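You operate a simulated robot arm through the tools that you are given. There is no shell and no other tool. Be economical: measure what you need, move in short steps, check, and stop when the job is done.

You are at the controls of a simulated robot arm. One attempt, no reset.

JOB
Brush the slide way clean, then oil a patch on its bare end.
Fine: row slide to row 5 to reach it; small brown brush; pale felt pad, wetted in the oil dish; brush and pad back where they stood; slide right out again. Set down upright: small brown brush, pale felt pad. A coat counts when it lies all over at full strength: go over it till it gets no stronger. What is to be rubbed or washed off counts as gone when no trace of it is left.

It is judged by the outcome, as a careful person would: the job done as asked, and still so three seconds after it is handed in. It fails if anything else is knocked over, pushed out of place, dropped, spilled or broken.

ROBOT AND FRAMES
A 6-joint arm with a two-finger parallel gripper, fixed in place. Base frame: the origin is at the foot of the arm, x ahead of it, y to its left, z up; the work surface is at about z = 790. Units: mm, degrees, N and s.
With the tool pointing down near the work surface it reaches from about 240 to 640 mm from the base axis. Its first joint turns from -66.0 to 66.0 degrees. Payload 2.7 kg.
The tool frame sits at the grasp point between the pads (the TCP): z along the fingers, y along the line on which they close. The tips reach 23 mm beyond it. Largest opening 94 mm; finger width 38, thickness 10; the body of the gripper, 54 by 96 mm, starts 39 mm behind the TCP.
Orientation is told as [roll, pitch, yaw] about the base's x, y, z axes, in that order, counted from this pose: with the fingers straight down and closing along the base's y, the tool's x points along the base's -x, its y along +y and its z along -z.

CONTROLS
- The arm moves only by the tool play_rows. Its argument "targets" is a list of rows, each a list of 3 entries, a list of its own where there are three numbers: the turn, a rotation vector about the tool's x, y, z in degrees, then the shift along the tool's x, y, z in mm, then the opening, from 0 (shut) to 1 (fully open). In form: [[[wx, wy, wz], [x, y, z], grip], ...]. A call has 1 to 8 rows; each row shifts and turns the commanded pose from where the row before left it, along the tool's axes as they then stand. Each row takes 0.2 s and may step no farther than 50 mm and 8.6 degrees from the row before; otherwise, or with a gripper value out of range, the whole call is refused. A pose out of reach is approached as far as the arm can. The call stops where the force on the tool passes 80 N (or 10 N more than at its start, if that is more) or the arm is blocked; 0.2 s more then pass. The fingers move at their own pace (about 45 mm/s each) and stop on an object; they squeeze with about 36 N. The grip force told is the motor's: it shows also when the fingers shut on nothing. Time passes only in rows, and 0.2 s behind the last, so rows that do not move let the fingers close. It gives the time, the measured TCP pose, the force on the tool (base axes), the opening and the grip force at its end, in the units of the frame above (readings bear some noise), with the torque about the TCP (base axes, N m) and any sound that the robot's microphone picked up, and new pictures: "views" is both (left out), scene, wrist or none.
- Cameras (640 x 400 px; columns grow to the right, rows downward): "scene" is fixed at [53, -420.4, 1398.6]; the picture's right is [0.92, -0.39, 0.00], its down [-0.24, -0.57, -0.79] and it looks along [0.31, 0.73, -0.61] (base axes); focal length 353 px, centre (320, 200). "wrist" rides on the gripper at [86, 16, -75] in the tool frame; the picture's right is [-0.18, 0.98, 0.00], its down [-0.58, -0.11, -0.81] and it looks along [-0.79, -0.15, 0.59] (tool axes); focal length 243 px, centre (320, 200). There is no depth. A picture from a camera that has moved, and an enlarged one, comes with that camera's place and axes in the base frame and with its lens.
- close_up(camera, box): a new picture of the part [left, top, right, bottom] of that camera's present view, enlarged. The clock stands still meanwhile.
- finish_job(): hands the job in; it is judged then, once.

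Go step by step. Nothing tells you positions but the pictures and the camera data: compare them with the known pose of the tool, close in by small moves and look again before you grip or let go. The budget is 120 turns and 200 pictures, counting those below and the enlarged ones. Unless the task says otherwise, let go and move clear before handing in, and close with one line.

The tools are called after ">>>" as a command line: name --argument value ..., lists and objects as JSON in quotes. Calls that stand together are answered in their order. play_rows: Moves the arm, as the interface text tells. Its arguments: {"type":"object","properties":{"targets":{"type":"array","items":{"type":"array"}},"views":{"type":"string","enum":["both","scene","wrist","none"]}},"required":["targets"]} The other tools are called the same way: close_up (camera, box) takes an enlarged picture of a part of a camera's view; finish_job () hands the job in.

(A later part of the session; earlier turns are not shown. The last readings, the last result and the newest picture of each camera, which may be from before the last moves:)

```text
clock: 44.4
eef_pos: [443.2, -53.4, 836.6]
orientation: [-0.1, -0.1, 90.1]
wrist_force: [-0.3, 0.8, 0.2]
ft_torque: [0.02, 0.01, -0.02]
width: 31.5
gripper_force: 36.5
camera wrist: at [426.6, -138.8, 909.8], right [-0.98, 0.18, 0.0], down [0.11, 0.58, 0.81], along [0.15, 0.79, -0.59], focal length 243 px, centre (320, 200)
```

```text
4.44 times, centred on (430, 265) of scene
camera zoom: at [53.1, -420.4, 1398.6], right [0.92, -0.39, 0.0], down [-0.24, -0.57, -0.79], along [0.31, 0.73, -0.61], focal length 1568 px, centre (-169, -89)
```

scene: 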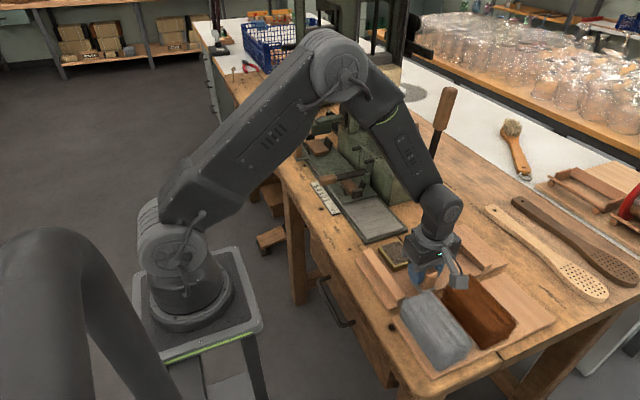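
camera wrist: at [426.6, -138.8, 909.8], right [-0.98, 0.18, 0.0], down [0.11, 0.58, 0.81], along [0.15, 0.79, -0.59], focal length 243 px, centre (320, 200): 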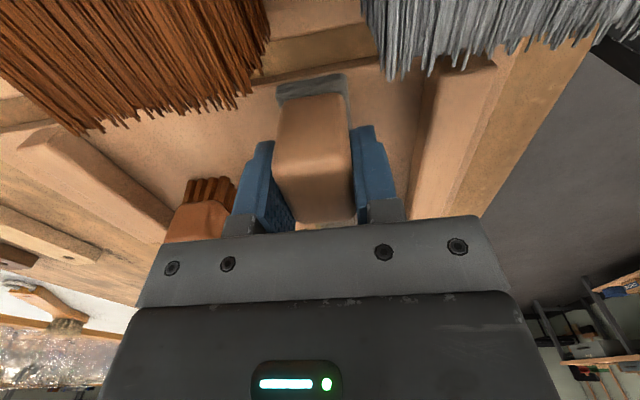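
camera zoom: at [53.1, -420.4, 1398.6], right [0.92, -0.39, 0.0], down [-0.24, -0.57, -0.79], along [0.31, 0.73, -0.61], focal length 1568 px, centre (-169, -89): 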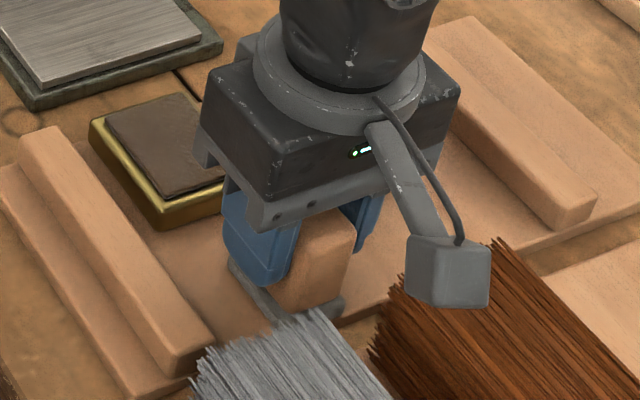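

Pad gripped (it shifted ~3 mm to +x while gripping, so its home TCP is about x 440, y −53.5, z 836.5). I lift it and carry it above the oil dish near (432, 29).

>>> play_rows --targets '[[[0, 0, 0], [0, 0, -25], 0.2], [[0, 0, 0], [0, 0, -25], 0.2], [[0, 0, 0], [-40, 5, 0], 0.2], [[0, 0, 0], [-42, 6, 0], 0.2], [[0, 0, 0], [0, 0, 0], 0.2]]'

>>> close_up --camera "scene" --box '[350, 200, 470, 290]'

>>> close_up --camera "wrist" --box '[200, 0, 440, 180]'

```text
clock: 45.6
eef_pos: [432.1, 28.0, 886.1]
orientation: [0.0, 0.1, 90.0]
wrist_force: [-0.3, 1.0, -0.9]
ft_torque: [-0.01, 0.0, 0.02]
width: 31.3
gripper_force: 36.4
camera wrist: at [416.2, -58.3, 959.5], right [-0.98, 0.18, 0.0], down [0.11, 0.58, 0.81], along [0.15, 0.79, -0.59], focal length 243 px, centre (320, 200)
```

scene: 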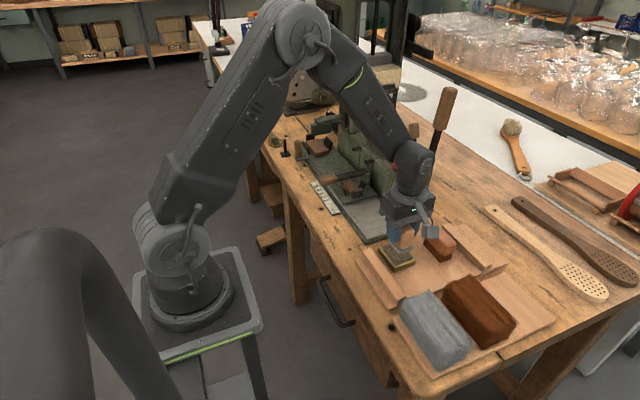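
wrist: 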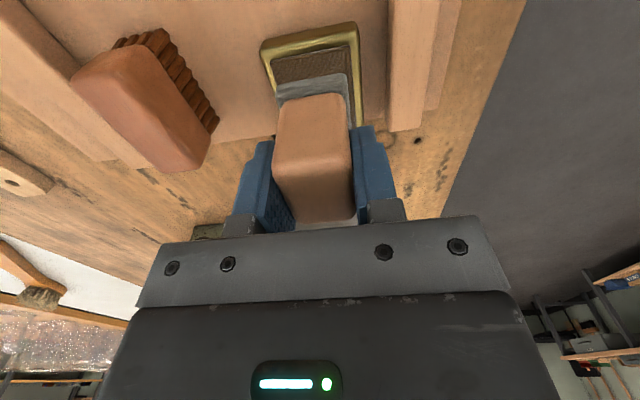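

```text
4.44 times, centred on (410, 245) of scene
camera zoom: at [53.1, -420.4, 1398.6], right [0.92, -0.39, 0.0], down [-0.24, -0.57, -0.79], along [0.31, 0.73, -0.61], focal length 1568 px, centre (-80, 0)
```

zoom: 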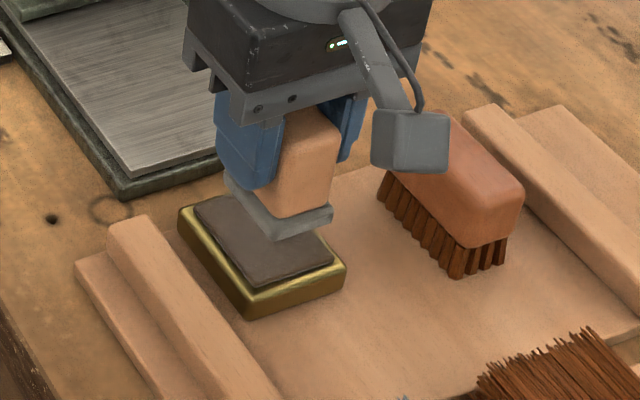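

```text
2.22 times, centred on (320, 90) of wrist
camera zoom: at [416.2, -58.3, 959.5], right [-0.98, 0.18, 0.0], down [0.11, 0.58, 0.81], along [0.15, 0.79, -0.59], focal length 539 px, centre (320, 444)
```

zoom: 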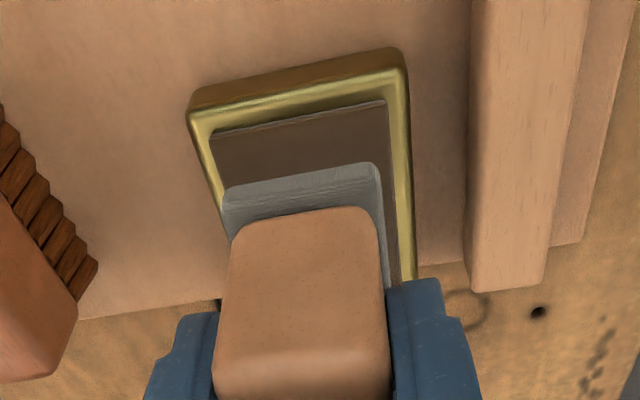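

Aligned over the dish. Lowering carefully onto the oiled surface.

>>> play_rows --targets '[[[0, 0, 0], [0, 0, 15], 0.2], [[0, 0, 0], [0, 0, 10], 0.2], [[0, 0, 0], [0, 0, 3], 0.2], [[0, 0, 0], [0, 0, 0], 0.2]]' --views "none"

>>> close_up --camera "scene" --box '[350, 200, 470, 290]'

```text
clock: 46.6
eef_pos: [431.0, 28.0, 858.1]
orientation: [0.0, 0.0, 90.1]
wrist_force: [1.1, -0.3, -0.6]
ft_torque: [0.01, 0.0, -0.01]
width: 31.3
gripper_force: 36.3
```

```text
4.44 times, centred on (410, 245) of scene
camera zoom: at [53.1, -420.4, 1398.6], right [0.92, -0.39, 0.0], down [-0.24, -0.57, -0.79], along [0.31, 0.73, -0.61], focal length 1568 px, centre (-80, 0)
```

zoom: 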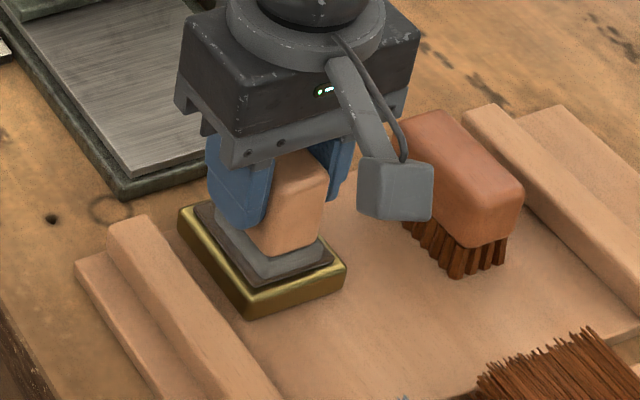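

>>> play_rows --targets '[[[0, 0, 0], [0, 0, 2], 0.2], [[0, 0, 0], [0, 0, 2], 0.2], [[0, 0, 0], [0, 0, 0], 0.2]]' --views "none"

```text
clock: 47.4
eef_pos: [432.5, 28.7, 856.7]
orientation: [-0.3, 0.0, 90.1]
wrist_force: [-13.3, -0.8, 37.9]
ft_torque: [-0.08, 0.47, 0.0]
width: 31.6
gripper_force: 35.8
```

Contact on the oil surface (~38 N). I ease off 1 mm, hold, dab a second time, then lift.

>>> play_rows --targets '[[[0, 0, 0], [0, 0, -1], 0.2], [[0, 0, 0], [0, 0, 0], 0.2], [[0, 0, 0], [0, 0, 0], 0.2], [[0, 0, 0], [0, 0, -10], 0.2], [[0, 0, 0], [0, 0, 10], 0.2], [[0, 0, 0], [0, 0, 0], 0.2], [[0, 0, 0], [0, 0, 0], 0.2], [[0, 0, 0], [0, 0, 0], 0.2]]' --views "none"

>>> play_rows --targets '[[[0, 0, 0], [0, 0, -25], 0.2], [[0, 0, 0], [0, 0, -25], 0.2], [[0, 0, 0], [0, 0, 0], 0.2]]'

>>> close_up --camera "scene" --box '[330, 180, 470, 290]'

```text
clock: 49.2
eef_pos: [431.4, 27.4, 856.5]
orientation: [0.0, 0.0, 90.0]
wrist_force: [-5.9, -2.9, 24.3]
ft_torque: [-0.06, 0.22, -0.03]
width: 31.3
gripper_force: 35.9
```

```text
clock: 50.0
eef_pos: [431.7, 27.1, 904.6]
orientation: [-0.1, 0.0, 90.1]
wrist_force: [0.7, 0.2, 0.1]
ft_torque: [-0.02, 0.02, -0.02]
width: 31.5
gripper_force: 36.2
camera wrist: at [415.9, -57.8, 978.4], right [-0.98, 0.18, 0.0], down [0.11, 0.58, 0.81], along [0.15, 0.79, -0.59], focal length 243 px, centre (320, 200)
```

scene: 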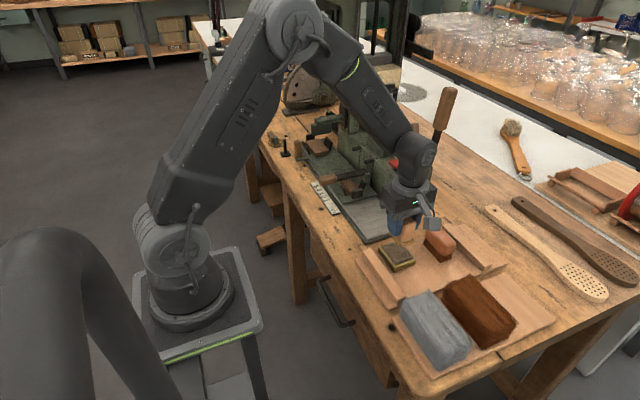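
wrist: 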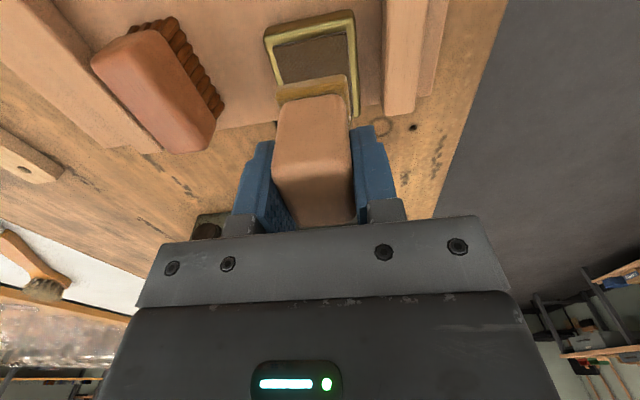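

```text
3.64 times, centred on (400, 235) of scene
camera zoom: at [53.0, -420.4, 1398.6], right [0.92, -0.39, 0.0], down [-0.24, -0.57, -0.79], along [0.31, 0.73, -0.61], focal length 1283 px, centre (29, 73)
```

zoom: 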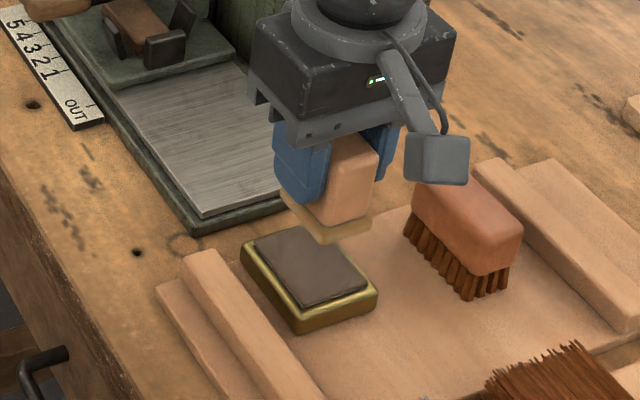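

The felt is now yellowish – wetted. I carry it to the cleaned way and lower near contact (expected TCP z ≈ 846).

>>> play_rows --targets '[[[0, 0, 0], [-41, -6, 0], 0.2], [[0, 0, 0], [-41, -6, 0], 0.2], [[0, 0, 0], [-41, -6, 0], 0.2], [[0, 0, 0], [0, 0, 30], 0.2], [[0, 0, 0], [0, 0, 22], 0.2], [[0, 0, 0], [0, 0, 5], 0.2], [[0, 0, 0], [0, 0, 0], 0.2]]'

>>> close_up --camera "scene" --box '[330, 160, 430, 245]'

```text
clock: 51.6
eef_pos: [449.1, 149.6, 847.9]
orientation: [0.1, -0.2, 90.0]
wrist_force: [-0.1, -0.4, -0.4]
ft_torque: [0.03, -0.03, -0.02]
width: 31.4
gripper_force: 36.1
camera wrist: at [433.8, 64.9, 921.4], right [-0.98, 0.18, 0.0], down [0.11, 0.58, 0.81], along [0.15, 0.79, -0.59], focal length 243 px, centre (320, 200)
```

scene: 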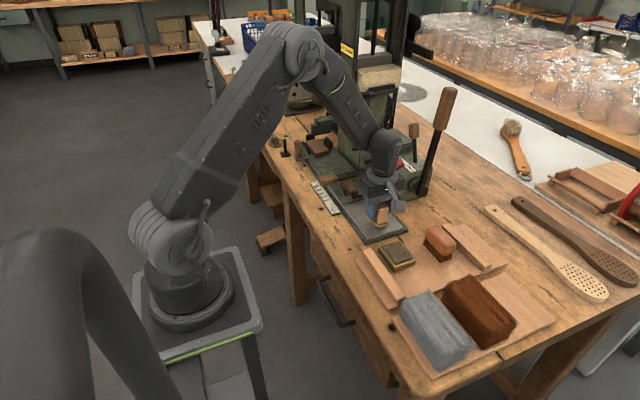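
wrist: 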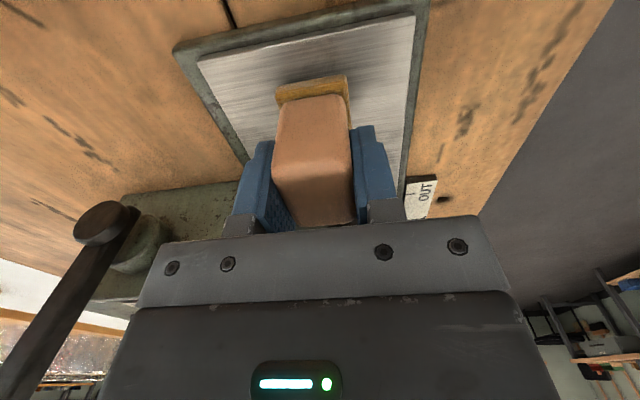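

```text
4.71 times, centred on (380, 202) of scene
camera zoom: at [53.1, -420.4, 1398.6], right [0.92, -0.39, 0.0], down [-0.24, -0.57, -0.79], along [0.31, 0.73, -0.61], focal length 1660 px, centre (38, 188)
```

zoom: 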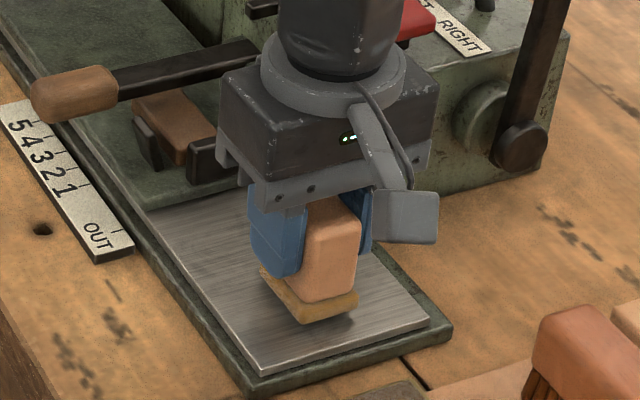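

>>> play_rows --targets '[[[0, 0, 0], [0, 0, 1.5], 0.2], [[0, 0, 0], [0, 0, 1], 0.2], [[0, 0, 0], [0, 0, 0], 0.2]]' --views "none"

```text
clock: 52.4
eef_pos: [450.0, 150.4, 845.0]
orientation: [0.0, -0.1, 90.0]
wrist_force: [-0.3, -0.2, 0.0]
ft_torque: [0.01, 0.04, 0.01]
width: 31.2
gripper_force: 35.7
```

>>> play_rows --targets '[[[0, 0, 0], [0, 0, 1], 0.2], [[0, 0, 0], [0, 0, 0.5], 0.2], [[0, 0, 0], [0, 0, 0], 0.2]]' --views "none"

```text
clock: 53.2
eef_pos: [450.3, 150.3, 845.3]
orientation: [0.0, 0.1, 90.0]
wrist_force: [-0.3, 0.1, 0.0]
ft_torque: [-0.01, 0.0, 0.01]
width: 31.6
gripper_force: 36.0
```

>>> play_rows --targets '[[[0, 0, 0], [0, 0, 1], 0.2], [[0, 0, 0], [0, 0, 0], 0.2]]' --views "none"

```text
clock: 53.8
eef_pos: [449.0, 150.7, 843.3]
orientation: [0.0, 0.0, 90.0]
wrist_force: [-0.1, 0.6, -0.1]
ft_torque: [-0.02, 0.01, 0.0]
width: 31.4
gripper_force: 36.1
```

>>> play_rows --targets '[[[0, 0, 0], [0, 0, 1], 0.2], [[0, 0, 0], [0, 0, 1], 0.2], [[0, 0, 0], [0, 0, 0], 0.2]]' --views "none"

>>> close_up --camera "scene" --box '[350, 180, 410, 240]'

```text
clock: 54.6
eef_pos: [451.9, 150.9, 842.3]
orientation: [-0.1, -0.1, 90.1]
wrist_force: [-8.4, -4.4, 26.3]
ft_torque: [-0.21, 0.39, -0.02]
width: 31.6
gripper_force: 36.5
```

```text
6.67 times, centred on (380, 210) of scene
camera zoom: at [52.5, -420.7, 1398.6], right [0.92, -0.39, 0.0], down [-0.24, -0.57, -0.79], along [0.31, 0.73, -0.61], focal length 2352 px, centre (-80, 133)
```

zoom: 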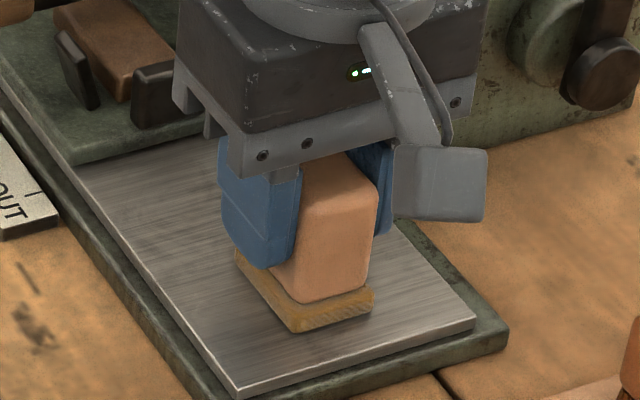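

Contact. I ease off half a millimetre and stroke along the way.

>>> play_rows --targets '[[[0, 0, 0], [12, 0, -0.5], 0.2], [[0, 0, 0], [10, 0, 0], 0.2], [[0, 0, 0], [-17, 0, 0], 0.2], [[0, 0, 0], [-17, 0, 0], 0.2], [[0, 0, 0], [-17, 0, 0], 0.2], [[0, 0, 0], [-14, 0, 0], 0.2], [[0, 0, 0], [17, 0, 0], 0.2], [[0, 0, 0], [17, 0, 0], 0.2]]'

>>> close_up --camera "scene" --box '[340, 170, 420, 240]'

>>> close_up --camera "wrist" --box '[160, 0, 440, 180]'

```text
clock: 56.4
eef_pos: [451.5, 163.0, 842.1]
orientation: [-0.3, -0.1, 90.0]
wrist_force: [-0.3, 10.5, 26.2]
ft_torque: [0.27, 0.27, -0.09]
width: 31.3
gripper_force: 35.7
camera wrist: at [436.1, 76.5, 916.0], right [-0.98, 0.18, 0.0], down [0.1, 0.58, 0.81], along [0.15, 0.79, -0.59], focal length 243 px, centre (320, 200)
```

scene: 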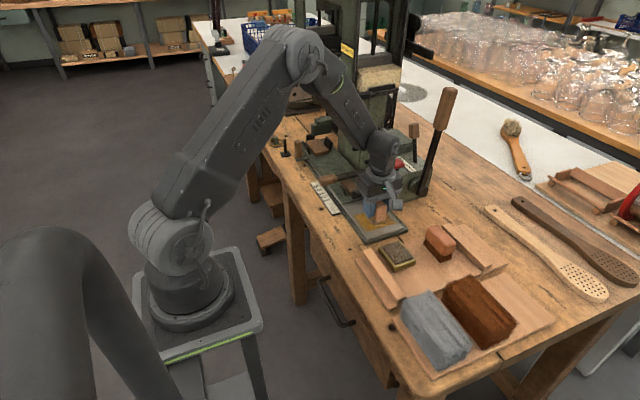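
wrist: 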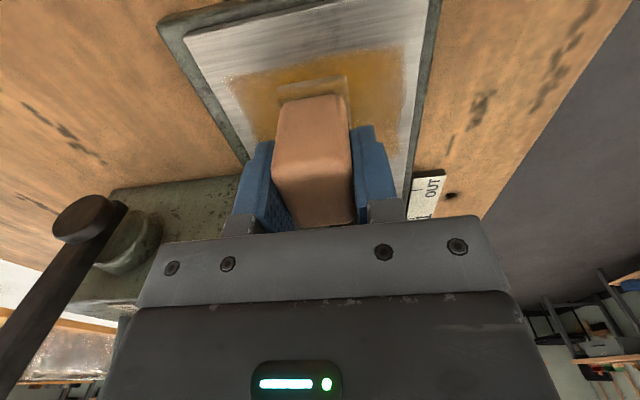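

```text
5.71 times, centred on (380, 205) of scene
camera zoom: at [52.7, -420.3, 1398.7], right [0.92, -0.39, 0.0], down [-0.24, -0.57, -0.79], along [0.31, 0.73, -0.61], focal length 2016 px, centre (-23, 171)
```

zoom: 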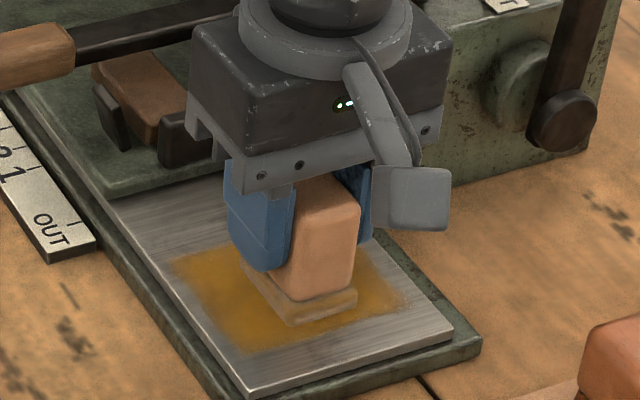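

```text
2.22 times, centred on (300, 90) of wrist
camera zoom: at [436.1, 76.5, 916.0], right [-0.98, 0.18, 0.0], down [0.1, 0.58, 0.81], along [0.15, 0.79, -0.59], focal length 539 px, centre (364, 444)
```

zoom: 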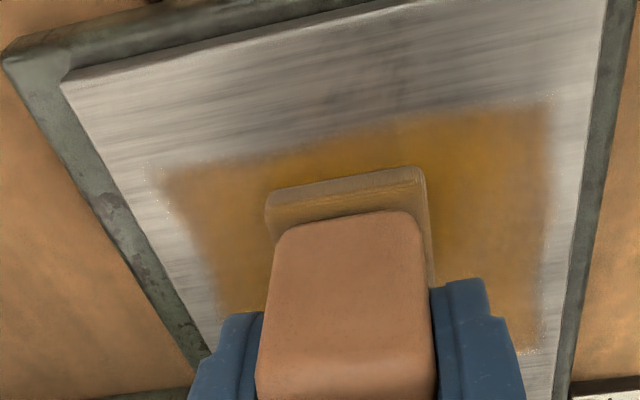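

Oil is going on as an amber patch. The felt pales; I stroke the sides as well and then look.

>>> play_rows --targets '[[[0, 0, 0], [0, 20, 0], 0.2], [[0, 0, 0], [17, 0, 0], 0.2], [[0, 0, 0], [17, 0, 0], 0.2], [[0, 0, 0], [-20, 0, 0], 0.2], [[0, 0, 0], [-20, 0, 0], 0.2], [[0, 0, 0], [-20, 0, 0], 0.2], [[0, 0, 0], [0, -20, 0], 0.2], [[0, 0, 0], [0, -18, 0], 0.2]]' --views "none"

>>> play_rows --targets '[[[0, 0, 0], [20, 0, 0], 0.2], [[0, 0, 0], [20, 0, 0], 0.2], [[0, 0, 0], [20, 0, 0], 0.2], [[0, 0, 0], [-20, 0, 0], 0.2], [[0, 0, 0], [-20, 0, 0], 0.2], [[0, 0, 0], [20, 0, -20], 0.2], [[0, 0, 0], [48, 10, -20], 0.2], [[0, 0, 0], [48, 10, 0], 0.2]]'

>>> close_up --camera "scene" --box '[340, 170, 420, 240]'

>>> close_up --camera "wrist" --box '[160, 40, 440, 220]'

```text
clock: 58.2
eef_pos: [466.4, 186.6, 843.1]
orientation: [0.0, 0.0, 90.0]
wrist_force: [-8.9, 2.0, 21.4]
ft_torque: [0.12, 0.28, 0.02]
width: 31.4
gripper_force: 36.2
```

```text
refused: row 7 steps farther than a row can; nothing moved
```

```text
5.71 times, centred on (380, 205) of scene
camera zoom: at [52.5, -420.5, 1398.6], right [0.92, -0.39, 0.0], down [-0.24, -0.57, -0.79], along [0.31, 0.73, -0.61], focal length 2016 px, centre (-23, 171)
```

zoom: 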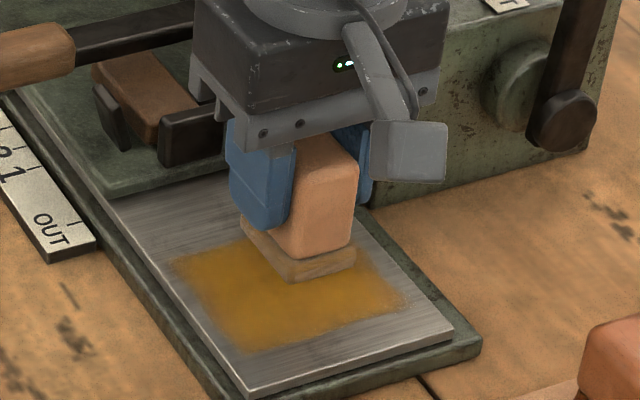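

```text
2.22 times, centred on (300, 130) of wrist
camera zoom: at [450.8, 101.3, 916.3], right [-0.98, 0.18, 0.0], down [0.11, 0.58, 0.81], along [0.15, 0.79, -0.59], focal length 539 px, centre (364, 356)
```

zoom: 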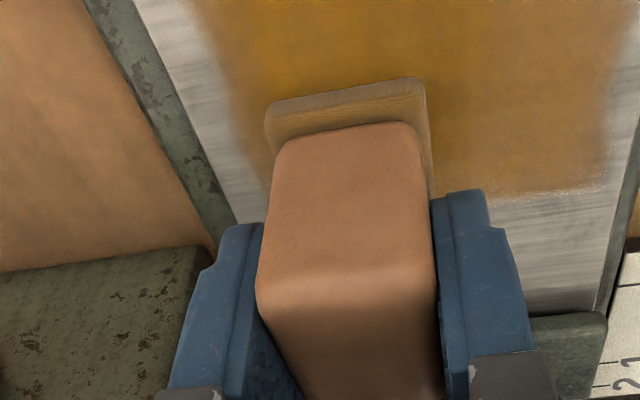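

The amber patch has a fixed outline (about x 412–487, y 125–190). I continue the passes, then lift and look.

>>> play_rows --targets '[[[0, 0, 0], [18, 0, 0], 0.2], [[0, 0, 0], [18, 0, 0], 0.2], [[0, 0, 0], [14, 0, 0], 0.2], [[0, 0, 0], [-18, 0, 0], 0.2], [[0, 0, 0], [-18, 0, 0], 0.2], [[0, 0, 0], [0, 18, 0], 0.2], [[0, 0, 0], [18, 0, 0], 0.2], [[0, 0, 0], [18, 0, 0], 0.2]]' --views "none"

>>> play_rows --targets '[[[0, 0, 0], [0, 18, 0], 0.2], [[0, 0, 0], [-18, 0, 0], 0.2], [[0, 0, 0], [-18, 0, 0], 0.2], [[0, 0, 0], [18, 0, 0], 0.2], [[0, 0, 0], [18, 0, 0], 0.2], [[0, 0, 0], [0, 0, -25], 0.2], [[0, 0, 0], [40, 0, -20], 0.2], [[0, 0, 0], [45, 0, 0], 0.2]]'

>>> close_up --camera "scene" --box '[340, 170, 420, 240]'

>>> close_up --camera "wrist" --box '[160, 40, 440, 220]'

```text
clock: 60.0
eef_pos: [450.0, 137.1, 842.1]
orientation: [0.0, -0.1, 90.0]
wrist_force: [-0.3, 6.0, 14.1]
ft_torque: [0.27, 0.03, -0.01]
width: 31.5
gripper_force: 36.0
```

```text
clock: 61.8
eef_pos: [430.9, 49.0, 884.8]
orientation: [0.0, -0.1, 90.0]
wrist_force: [0.0, -0.1, -1.2]
ft_torque: [-0.02, -0.02, -0.01]
width: 31.2
gripper_force: 36.2
camera wrist: at [415.0, -36.8, 957.6], right [-0.98, 0.18, 0.0], down [0.11, 0.58, 0.81], along [0.15, 0.79, -0.59], focal length 243 px, centre (320, 200)
```

scene: 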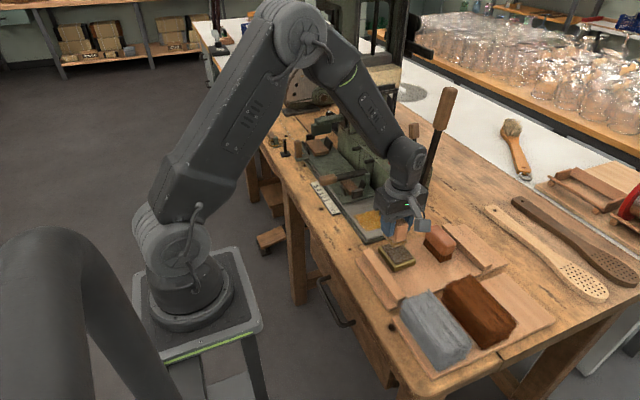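
wrist: 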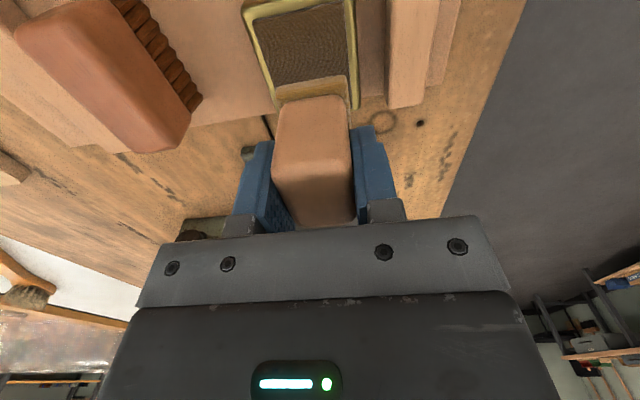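

```text
5.71 times, centred on (380, 205) of scene
camera zoom: at [53.1, -420.4, 1398.6], right [0.92, -0.39, 0.0], down [-0.24, -0.57, -0.79], along [0.31, 0.73, -0.61], focal length 2016 px, centre (-23, 171)
```

zoom: 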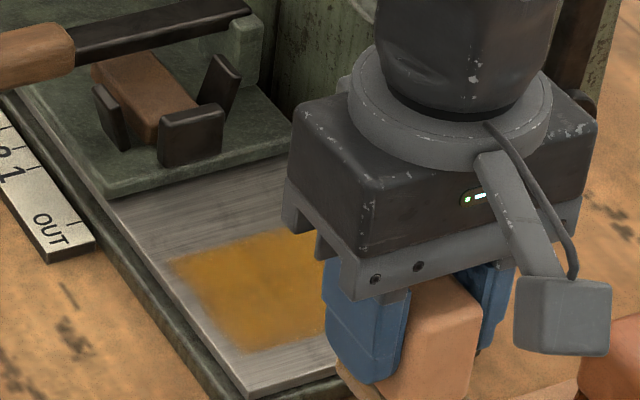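

```text
2.22 times, centred on (300, 130) of wrist
camera zoom: at [415.0, -36.8, 957.6], right [-0.98, 0.18, 0.0], down [0.11, 0.58, 0.81], along [0.15, 0.79, -0.59], focal length 539 px, centre (364, 356)
```

zoom: 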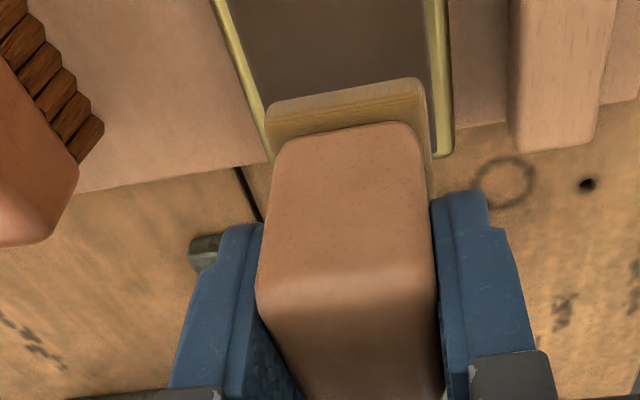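

Patch looks even, but I re-wet the pad and go over it again to see whether it gets any stronger.

>>> play_rows --targets '[[[0, 0, 0], [21, 0, 0], 0.2], [[0, 0, 0], [0, 0, 20], 0.2], [[0, 0, 0], [0, 0, 10], 0.2], [[0, 0, 0], [0, 0, 1.5], 0.2], [[0, 0, 0], [0, 0, 0], 0.2]]' --views "none"

```text
clock: 63.0
eef_pos: [432.9, 29.9, 856.1]
orientation: [-0.2, 0.0, 90.0]
wrist_force: [-7.6, -6.9, 26.6]
ft_torque: [-0.3, 0.38, -0.01]
width: 31.5
gripper_force: 36.1
```

>>> play_rows --targets '[[[0, 0, 0], [0, 0, 0], 0.2], [[0, 0, 0], [0, 0, 0], 0.2], [[0, 0, 0], [0, 0, -25], 0.2], [[0, 0, 0], [0, 0, -10], 0.2], [[0, 0, 0], [-38, 0, 0], 0.2], [[0, 0, 0], [-38, 0, 0], 0.2], [[0, 0, 0], [-36, 0, 0], 0.2], [[0, 0, 0], [0, 0, 30], 0.2]]' --views "scene"

>>> close_up --camera "wrist" --box '[120, 0, 440, 180]'

```text
clock: 64.8
eef_pos: [435.7, 143.2, 860.4]
orientation: [0.1, 0.0, 90.0]
wrist_force: [1.0, 0.0, -1.1]
ft_torque: [0.0, 0.02, -0.03]
width: 31.5
gripper_force: 35.8
```

scene: 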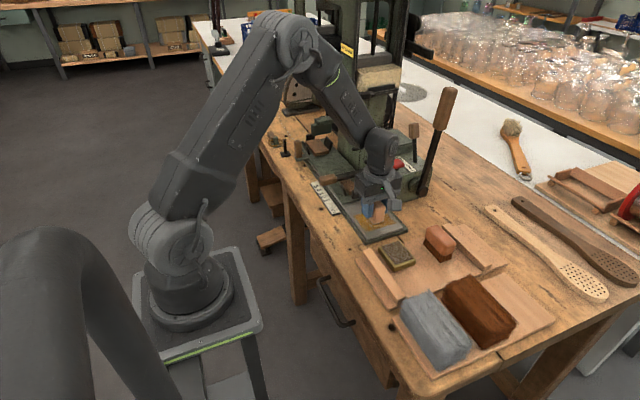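

```text
2.00 times, centred on (280, 90) of wrist
camera zoom: at [418.6, 57.4, 934.2], right [-0.98, 0.18, 0.0], down [0.11, 0.58, 0.81], along [0.15, 0.79, -0.59], focal length 485 px, centre (400, 420)
```

zoom: 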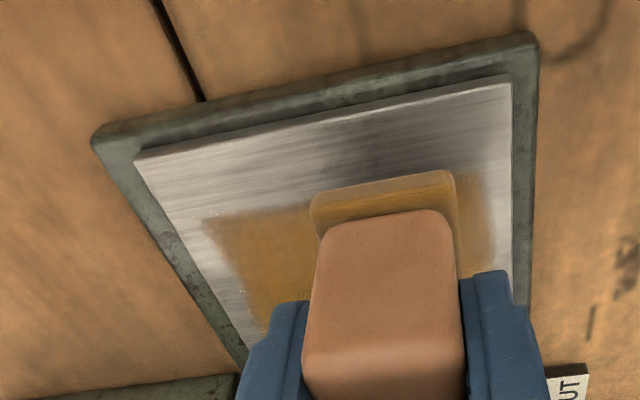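

>>> play_rows --targets '[[[0, 0, 0], [0, 8, 10], 0.2], [[0, 0, 0], [0, 0, 8.5], 0.2], [[0, 0, 0], [-18, 0, 0], 0.2], [[0, 0, 0], [-18, 0, 0], 0.2], [[0, 0, 0], [18, 0, 0], 0.2], [[0, 0, 0], [20, 0, 0], 0.2], [[0, 0, 0], [0, -16, 0], 0.2], [[0, 0, 0], [-20, 0, 0], 0.2]]' --views "none"

>>> play_rows --targets '[[[0, 0, 0], [-18, 0, 0], 0.2], [[0, 0, 0], [18, 0, 0], 0.2], [[0, 0, 0], [20, 0, 0], 0.2], [[0, 0, 0], [0, -16, 0], 0.2], [[0, 0, 0], [-20, 0, 0], 0.2], [[0, 0, 0], [-18, 0, 0], 0.2], [[0, 0, 0], [0, -14, 0], 0.2], [[0, 0, 0], [18, 0, 0], 0.2]]' --views "none"

>>> play_rows --targets '[[[0, 0, 0], [20, 0, 0], 0.2], [[0, 0, 0], [-20, 0, 0], 0.2], [[0, 0, 0], [-18, 0, 0], 0.2], [[0, 0, 0], [18, 0, 0], 0.2], [[0, 0, 0], [20, 0, 0], 0.2], [[0, 0, 0], [0, 0, -25], 0.2], [[0, 0, 0], [40, 0, -20], 0.2], [[0, 0, 0], [45, 0, -5], 0.2]]'

>>> close_up --camera "scene" --box '[340, 170, 420, 240]'

```text
clock: 66.6
eef_pos: [442.3, 159.0, 843.6]
orientation: [-0.2, -0.2, 90.1]
wrist_force: [2.0, -9.5, 25.1]
ft_torque: [-0.41, -0.01, 0.04]
width: 31.4
gripper_force: 36.1
```

```text
clock: 68.4
eef_pos: [471.2, 163.1, 842.3]
orientation: [-0.3, -0.2, 90.0]
wrist_force: [1.3, 7.2, 18.0]
ft_torque: [0.19, 0.13, -0.07]
width: 31.4
gripper_force: 36.1
```

```text
clock: 70.2
eef_pos: [469.1, 55.0, 888.6]
orientation: [0.0, 0.0, 90.0]
wrist_force: [0.3, -0.6, -0.1]
ft_torque: [-0.01, 0.02, -0.01]
width: 31.1
gripper_force: 36.2
camera wrist: at [453.1, -31.1, 963.1], right [-0.98, 0.18, 0.0], down [0.11, 0.58, 0.81], along [0.15, 0.79, -0.59], focal length 243 px, centre (320, 200)
```

scene: 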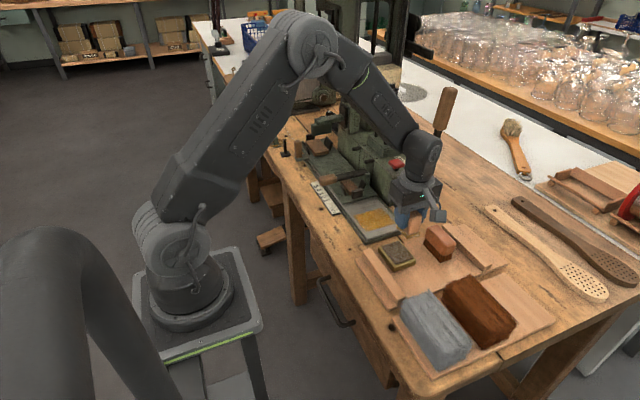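
wrist: 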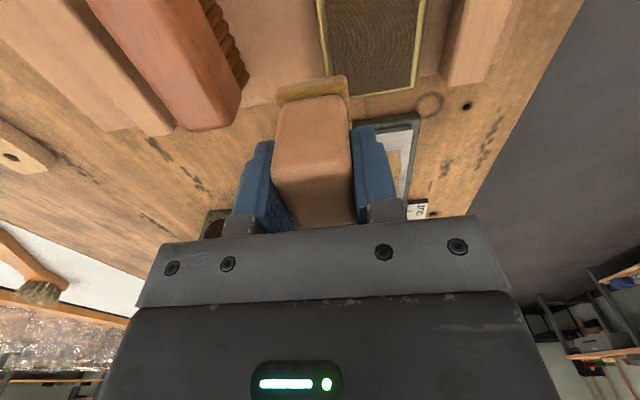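

```text
5.71 times, centred on (380, 205) of scene
camera zoom: at [53.1, -420.4, 1398.6], right [0.92, -0.39, 0.0], down [-0.24, -0.57, -0.79], along [0.31, 0.73, -0.61], focal length 2016 px, centre (-23, 171)
```

zoom: 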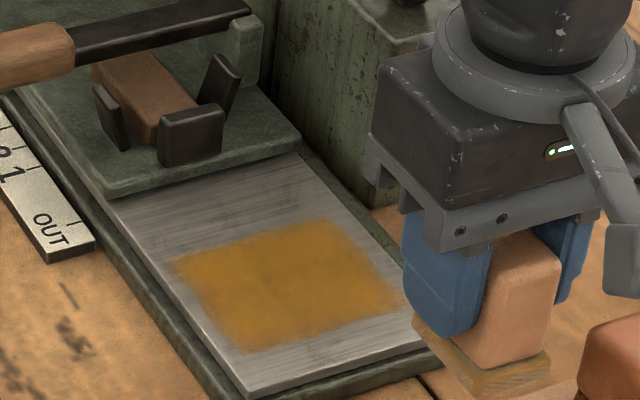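

Same colour as before. One more wet pass with attention to the edges, to compare.

>>> play_rows --targets '[[[0, 0, 0], [27, 37, 0], 0.2], [[0, 0, 0], [0, 0, 25], 0.2], [[0, 0, 0], [0, 0, 7], 0.2], [[0, 0, 0], [0, 0, 2], 0.2], [[0, 0, 0], [0, 0, 0], 0.2], [[0, 0, 0], [0, 0, 0], 0.2]]' --views "none"

```text
clock: 71.6
eef_pos: [433.1, 28.8, 857.2]
orientation: [0.0, 0.0, 90.1]
wrist_force: [-0.4, -0.6, -1.0]
ft_torque: [0.02, 0.01, -0.01]
width: 31.5
gripper_force: 36.4
```

>>> play_rows --targets '[[[0, 0, 0], [0, 0, 2], 0.2], [[0, 0, 0], [0, 0, 0], 0.2], [[0, 0, 0], [0, 0, 0], 0.2]]' --views "none"

>>> play_rows --targets '[[[0, 0, 0], [0, 0, 0], 0.2], [[0, 0, 0], [0, 0, -25], 0.2], [[0, 0, 0], [0, 0, -10], 0.2], [[0, 0, 0], [-38, 4, 0], 0.2], [[0, 0, 0], [-38, 4, 0], 0.2], [[0, 0, 0], [-36, 0, 0], 0.2], [[0, 0, 0], [0, 0, 30], 0.2], [[0, 0, 0], [0, 0, 13], 0.2]]' --views "none"

```text
clock: 72.4
eef_pos: [434.5, 27.9, 856.4]
orientation: [-0.2, 0.0, 90.0]
wrist_force: [-2.6, -1.2, 7.7]
ft_torque: [0.0, 0.12, 0.02]
width: 31.3
gripper_force: 36.4
```

```text
clock: 74.2
eef_pos: [425.8, 141.9, 847.0]
orientation: [0.1, -0.1, 90.1]
wrist_force: [-0.4, -0.5, -0.5]
ft_torque: [-0.01, -0.01, 0.0]
width: 31.3
gripper_force: 36.3
```

>>> play_rows --targets '[[[0, 0, 0], [0, 0, 5.5], 0.2], [[0, 0, 0], [4, 0, 0], 0.2], [[0, 0, 0], [0, -16, 0], 0.2], [[0, 0, 0], [0, -16, 0], 0.2], [[0, 0, 0], [0, -14, 0], 0.2], [[0, 0, 0], [-18, 0, 0], 0.2], [[0, 0, 0], [-18, 0, 0], 0.2], [[0, 0, 0], [0, 15, 0], 0.2]]' --views "none"

>>> play_rows --targets '[[[0, 0, 0], [0, 15, 0], 0.2], [[0, 0, 0], [0, 16, 0], 0.2], [[0, 0, 0], [18, 0, 0], 0.2], [[0, 0, 0], [0, -16, 0], 0.2], [[0, 0, 0], [0, -16, 0], 0.2], [[0, 0, 0], [0, -14, 0], 0.2], [[0, 0, 0], [0, 23, 0], 0.2], [[0, 0, 0], [0, 23, 0], 0.2]]' --views "none"

>>> play_rows --targets '[[[0, 0, 0], [18, 0, 0], 0.2], [[0, 0, 0], [0, -23, 0], 0.2], [[0, 0, 0], [0, -23, 0], 0.2], [[0, 0, 0], [0, 0, -25], 0.2], [[0, 0, 0], [40, 0, -20], 0.2], [[0, 0, 0], [45, 0, -5], 0.2], [[0, 0, 0], [20, 0, 0], 0.2]]'

>>> close_up --camera "scene" --box '[340, 170, 420, 240]'

```text
clock: 76.0
eef_pos: [455.7, 173.4, 841.9]
orientation: [-0.1, 0.1, 89.9]
wrist_force: [0.0, -0.1, 0.5]
ft_torque: [0.01, 0.01, 0.0]
width: 31.5
gripper_force: 35.7
```

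```text
clock: 77.8
eef_pos: [426.6, 152.9, 841.5]
orientation: [-0.2, -0.1, 90.0]
wrist_force: [5.3, 0.0, 13.8]
ft_torque: [-0.02, -0.17, 0.01]
width: 31.4
gripper_force: 35.6
```

```text
clock: 79.4
eef_pos: [470.6, 31.0, 891.5]
orientation: [0.0, -0.1, 90.0]
wrist_force: [-0.2, 0.3, -0.9]
ft_torque: [-0.01, 0.01, 0.03]
width: 31.4
gripper_force: 35.7
camera wrist: at [453.8, -54.6, 965.0], right [-0.98, 0.18, 0.0], down [0.11, 0.58, 0.81], along [0.15, 0.79, -0.59], focal length 243 px, centre (320, 200)
```

scene: 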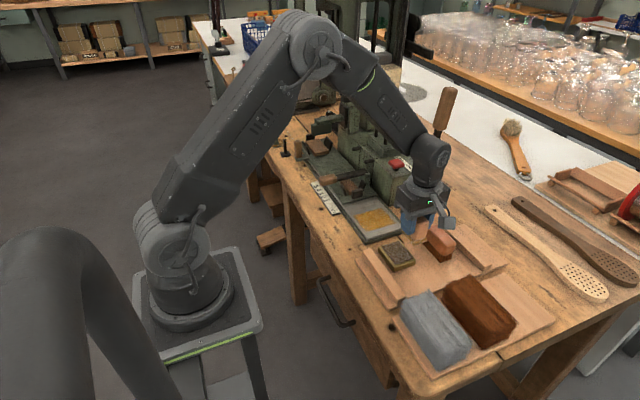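
wrist: 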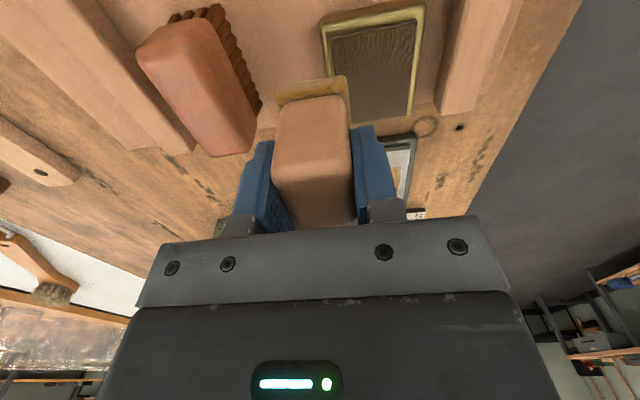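

```text
5.71 times, centred on (380, 205) of scene
camera zoom: at [53.1, -420.4, 1398.6], right [0.92, -0.39, 0.0], down [-0.24, -0.57, -0.79], along [0.31, 0.73, -0.61], focal length 2016 px, centre (-23, 171)
```

zoom: 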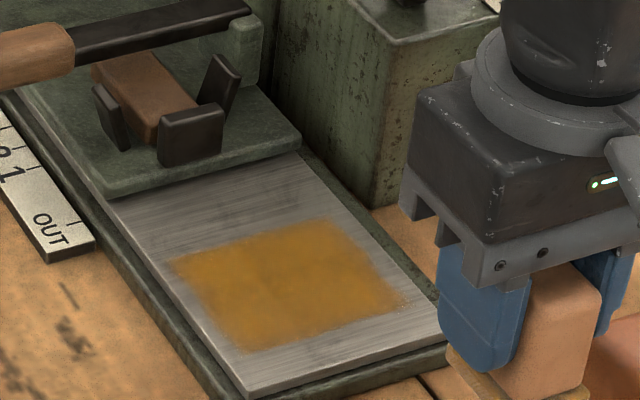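

The coat is uniform and no stronger than before. Now I return the pad to its place (TCP ≈ 440, −53.5).

>>> play_rows --targets '[[[0, 0, 0], [28, 10, 0], 0.2], [[0, 0, 0], [28, 10, 0], 0.2], [[0, 0, 0], [28.5, 10, 0], 0.2], [[0, 0, 0], [0, 0, 25], 0.2], [[0, 0, 0], [0, 0, 20], 0.2], [[0, 0, 0], [0, 0, 0], 0.2]]'

>>> close_up --camera "scene" --box '[370, 220, 490, 310]'

```text
clock: 80.8
eef_pos: [440.8, -55.4, 846.7]
orientation: [-0.1, 0.1, 90.0]
wrist_force: [0.2, 1.0, -0.8]
ft_torque: [0.01, 0.01, 0.0]
width: 31.3
gripper_force: 35.9
camera wrist: at [425.5, -140.2, 920.1], right [-0.98, 0.18, 0.0], down [0.11, 0.58, 0.81], along [0.15, 0.79, -0.59], focal length 243 px, centre (320, 200)
```

scene: 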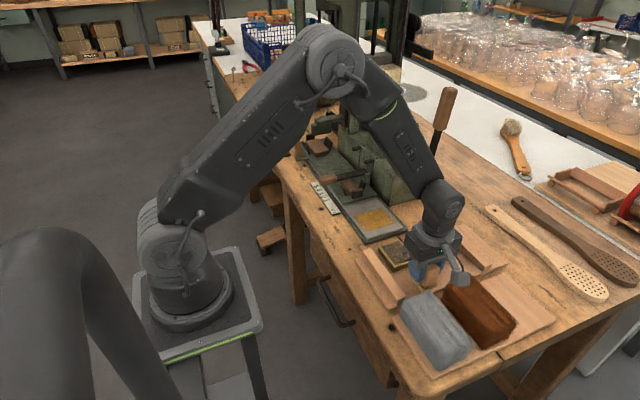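
wrist: 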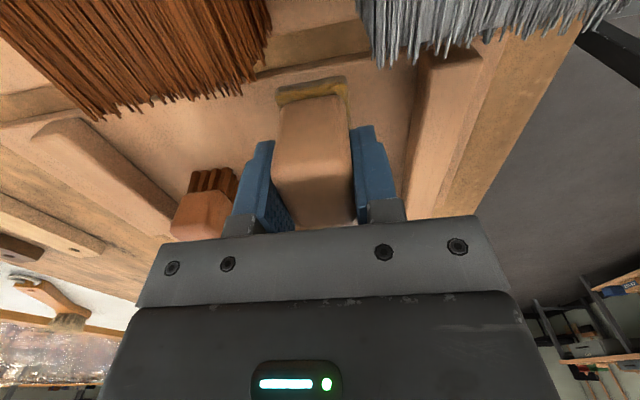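

```text
4.44 times, centred on (430, 265) of scene
camera zoom: at [53.0, -420.4, 1398.6], right [0.92, -0.39, 0.0], down [-0.24, -0.57, -0.79], along [0.31, 0.73, -0.61], focal length 1568 px, centre (-169, -89)
```

zoom: 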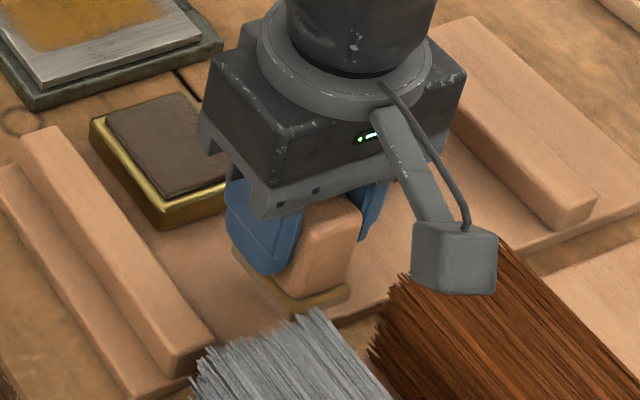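

>>> play_rows --targets '[[[0, 0, 0], [-1.3, 0, 5], 0.2], [[0, 0, 0], [0, 0, 3], 0.2], [[0, 0, 0], [0, 0, 1], 0.2], [[0, 0, 0], [0, 0, 0], 0.2]]' --views "none"

>>> close_up --camera "scene" --box '[370, 220, 490, 310]'

```text
clock: 81.8
eef_pos: [442.4, -51.9, 837.6]
orientation: [0.0, 0.0, 90.0]
wrist_force: [0.7, -0.5, -0.8]
ft_torque: [0.02, -0.01, 0.03]
width: 31.5
gripper_force: 36.0
```

```text
4.44 times, centred on (430, 265) of scene
camera zoom: at [53.1, -420.4, 1398.6], right [0.92, -0.39, 0.0], down [-0.24, -0.57, -0.79], along [0.31, 0.73, -0.61], focal length 1568 px, centre (-169, -89)
```

zoom: 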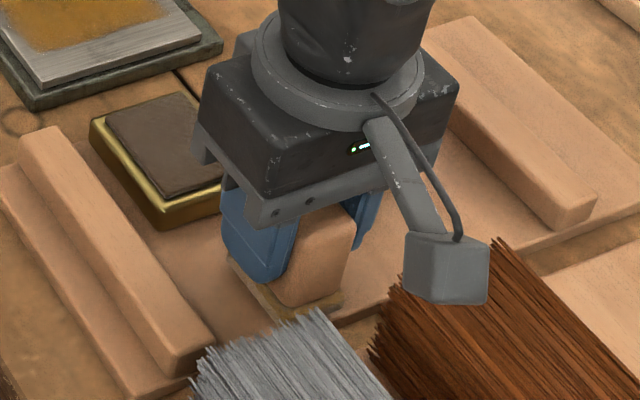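

>>> play_rows --targets '[[[0, 0, 0], [1.3, 2.3, 0], 0.2], [[0, 0, 0], [0, 0, 1], 0.2], [[0, 0, 0], [0, 0, 0], 0.2]]' --views "none"

>>> close_up --camera "scene" --box '[370, 220, 490, 310]'

```text
clock: 82.6
eef_pos: [438.8, -53.2, 837.6]
orientation: [-0.1, 0.0, 90.0]
wrist_force: [0.8, 0.2, -1.5]
ft_torque: [-0.05, -0.01, -0.02]
width: 31.2
gripper_force: 35.7
```

```text
4.44 times, centred on (430, 265) of scene
camera zoom: at [53.1, -420.4, 1398.6], right [0.92, -0.39, 0.0], down [-0.24, -0.57, -0.79], along [0.31, 0.73, -0.61], focal length 1568 px, centre (-169, -89)
```

zoom: 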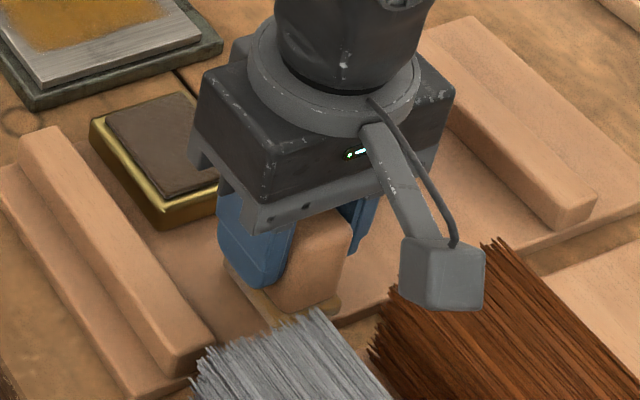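

Position matches the original outline now; I feel for contact with the board.

>>> play_rows --targets '[[[0, 0, 0], [0, 0, 1], 0.2], [[0, 0, 0], [0, 0, 0.5], 0.2], [[0, 0, 0], [0, 0, 0], 0.2]]' --views "none"

```text
clock: 83.4
eef_pos: [439.9, -55.0, 835.6]
orientation: [-0.1, 0.0, 90.0]
wrist_force: [-0.5, 0.1, -0.7]
ft_torque: [0.0, -0.02, 0.04]
width: 31.4
gripper_force: 36.0
```

>>> play_rows --targets '[[[0, 0, 0], [0, 0, 1], 0.2], [[0, 0, 0], [0, 0, 0], 0.2]]' --views "none"

```text
clock: 84.0
eef_pos: [438.2, -53.7, 834.2]
orientation: [0.0, 0.0, 89.9]
wrist_force: [-0.7, -0.5, -0.2]
ft_torque: [0.02, -0.01, -0.04]
width: 31.4
gripper_force: 35.9
```

>>> play_rows --targets '[[[0, 0, 0], [0, 0, 1], 0.2], [[0, 0, 0], [0, 0, 0], 0.2]]' --views "none"

>>> close_up --camera "scene" --box '[400, 240, 460, 300]'

```text
clock: 84.6
eef_pos: [438.2, -53.6, 834.5]
orientation: [0.0, -0.1, 90.0]
wrist_force: [-2.0, -1.3, 1.8]
ft_torque: [0.01, 0.04, 0.0]
width: 31.3
gripper_force: 36.2
```

```text
6.67 times, centred on (430, 270) of scene
camera zoom: at [53.0, -420.4, 1398.6], right [0.92, -0.39, 0.0], down [-0.24, -0.57, -0.79], along [0.31, 0.73, -0.61], focal length 2352 px, centre (-413, -267)
```

zoom: 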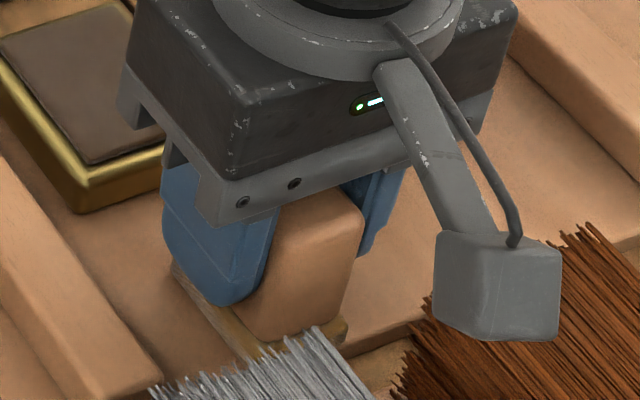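

Light contact: the pad stands. I open and rise straight up.

>>> play_rows --targets '[[[0, 0, 0], [0, 0, 0], 0.65], [[0, 0, 0], [0, 0, 0], 0.65], [[0, 0, 0], [0, 0, 0], 0.65], [[0, 0, 0], [0, 0, -30], 0.65], [[0, 0, 0], [0, 0, -40], 0.65], [[0, 0, 0], [-20, 0, -40], 0.65], [[0, 0, 8.5], [0, 0, 0], 0.65], [[0, 0, 8.5], [0, 0, 0], 0.65]]'

>>> close_up --camera "scene" --box '[370, 220, 490, 310]'

```text
clock: 86.4
eef_pos: [438.1, -33.5, 944.0]
orientation: [0.0, -0.1, 72.9]
wrist_force: [1.2, -0.9, 1.2]
ft_torque: [0.02, -0.01, 0.01]
width: 61.0
gripper_force: 0.2
camera wrist: at [397.8, -109.9, 1018.4], right [-0.89, 0.46, 0.0], down [0.27, 0.52, 0.81], along [0.37, 0.71, -0.59], focal length 243 px, centre (320, 200)
```

scene: 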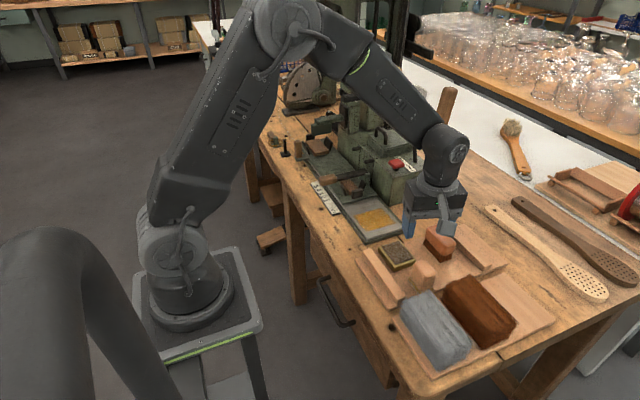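
wrist: 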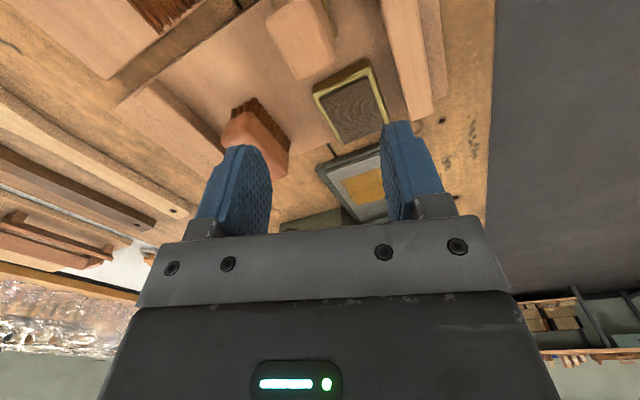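

```text
4.44 times, centred on (430, 265) of scene
camera zoom: at [53.0, -420.4, 1398.6], right [0.92, -0.39, 0.0], down [-0.24, -0.57, -0.79], along [0.31, 0.73, -0.61], focal length 1568 px, centre (-169, -89)
```

zoom: 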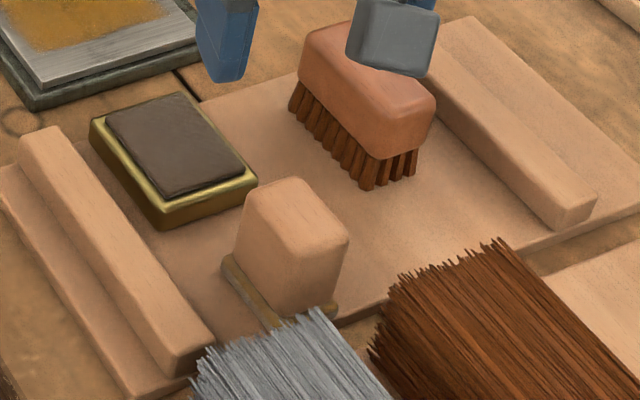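

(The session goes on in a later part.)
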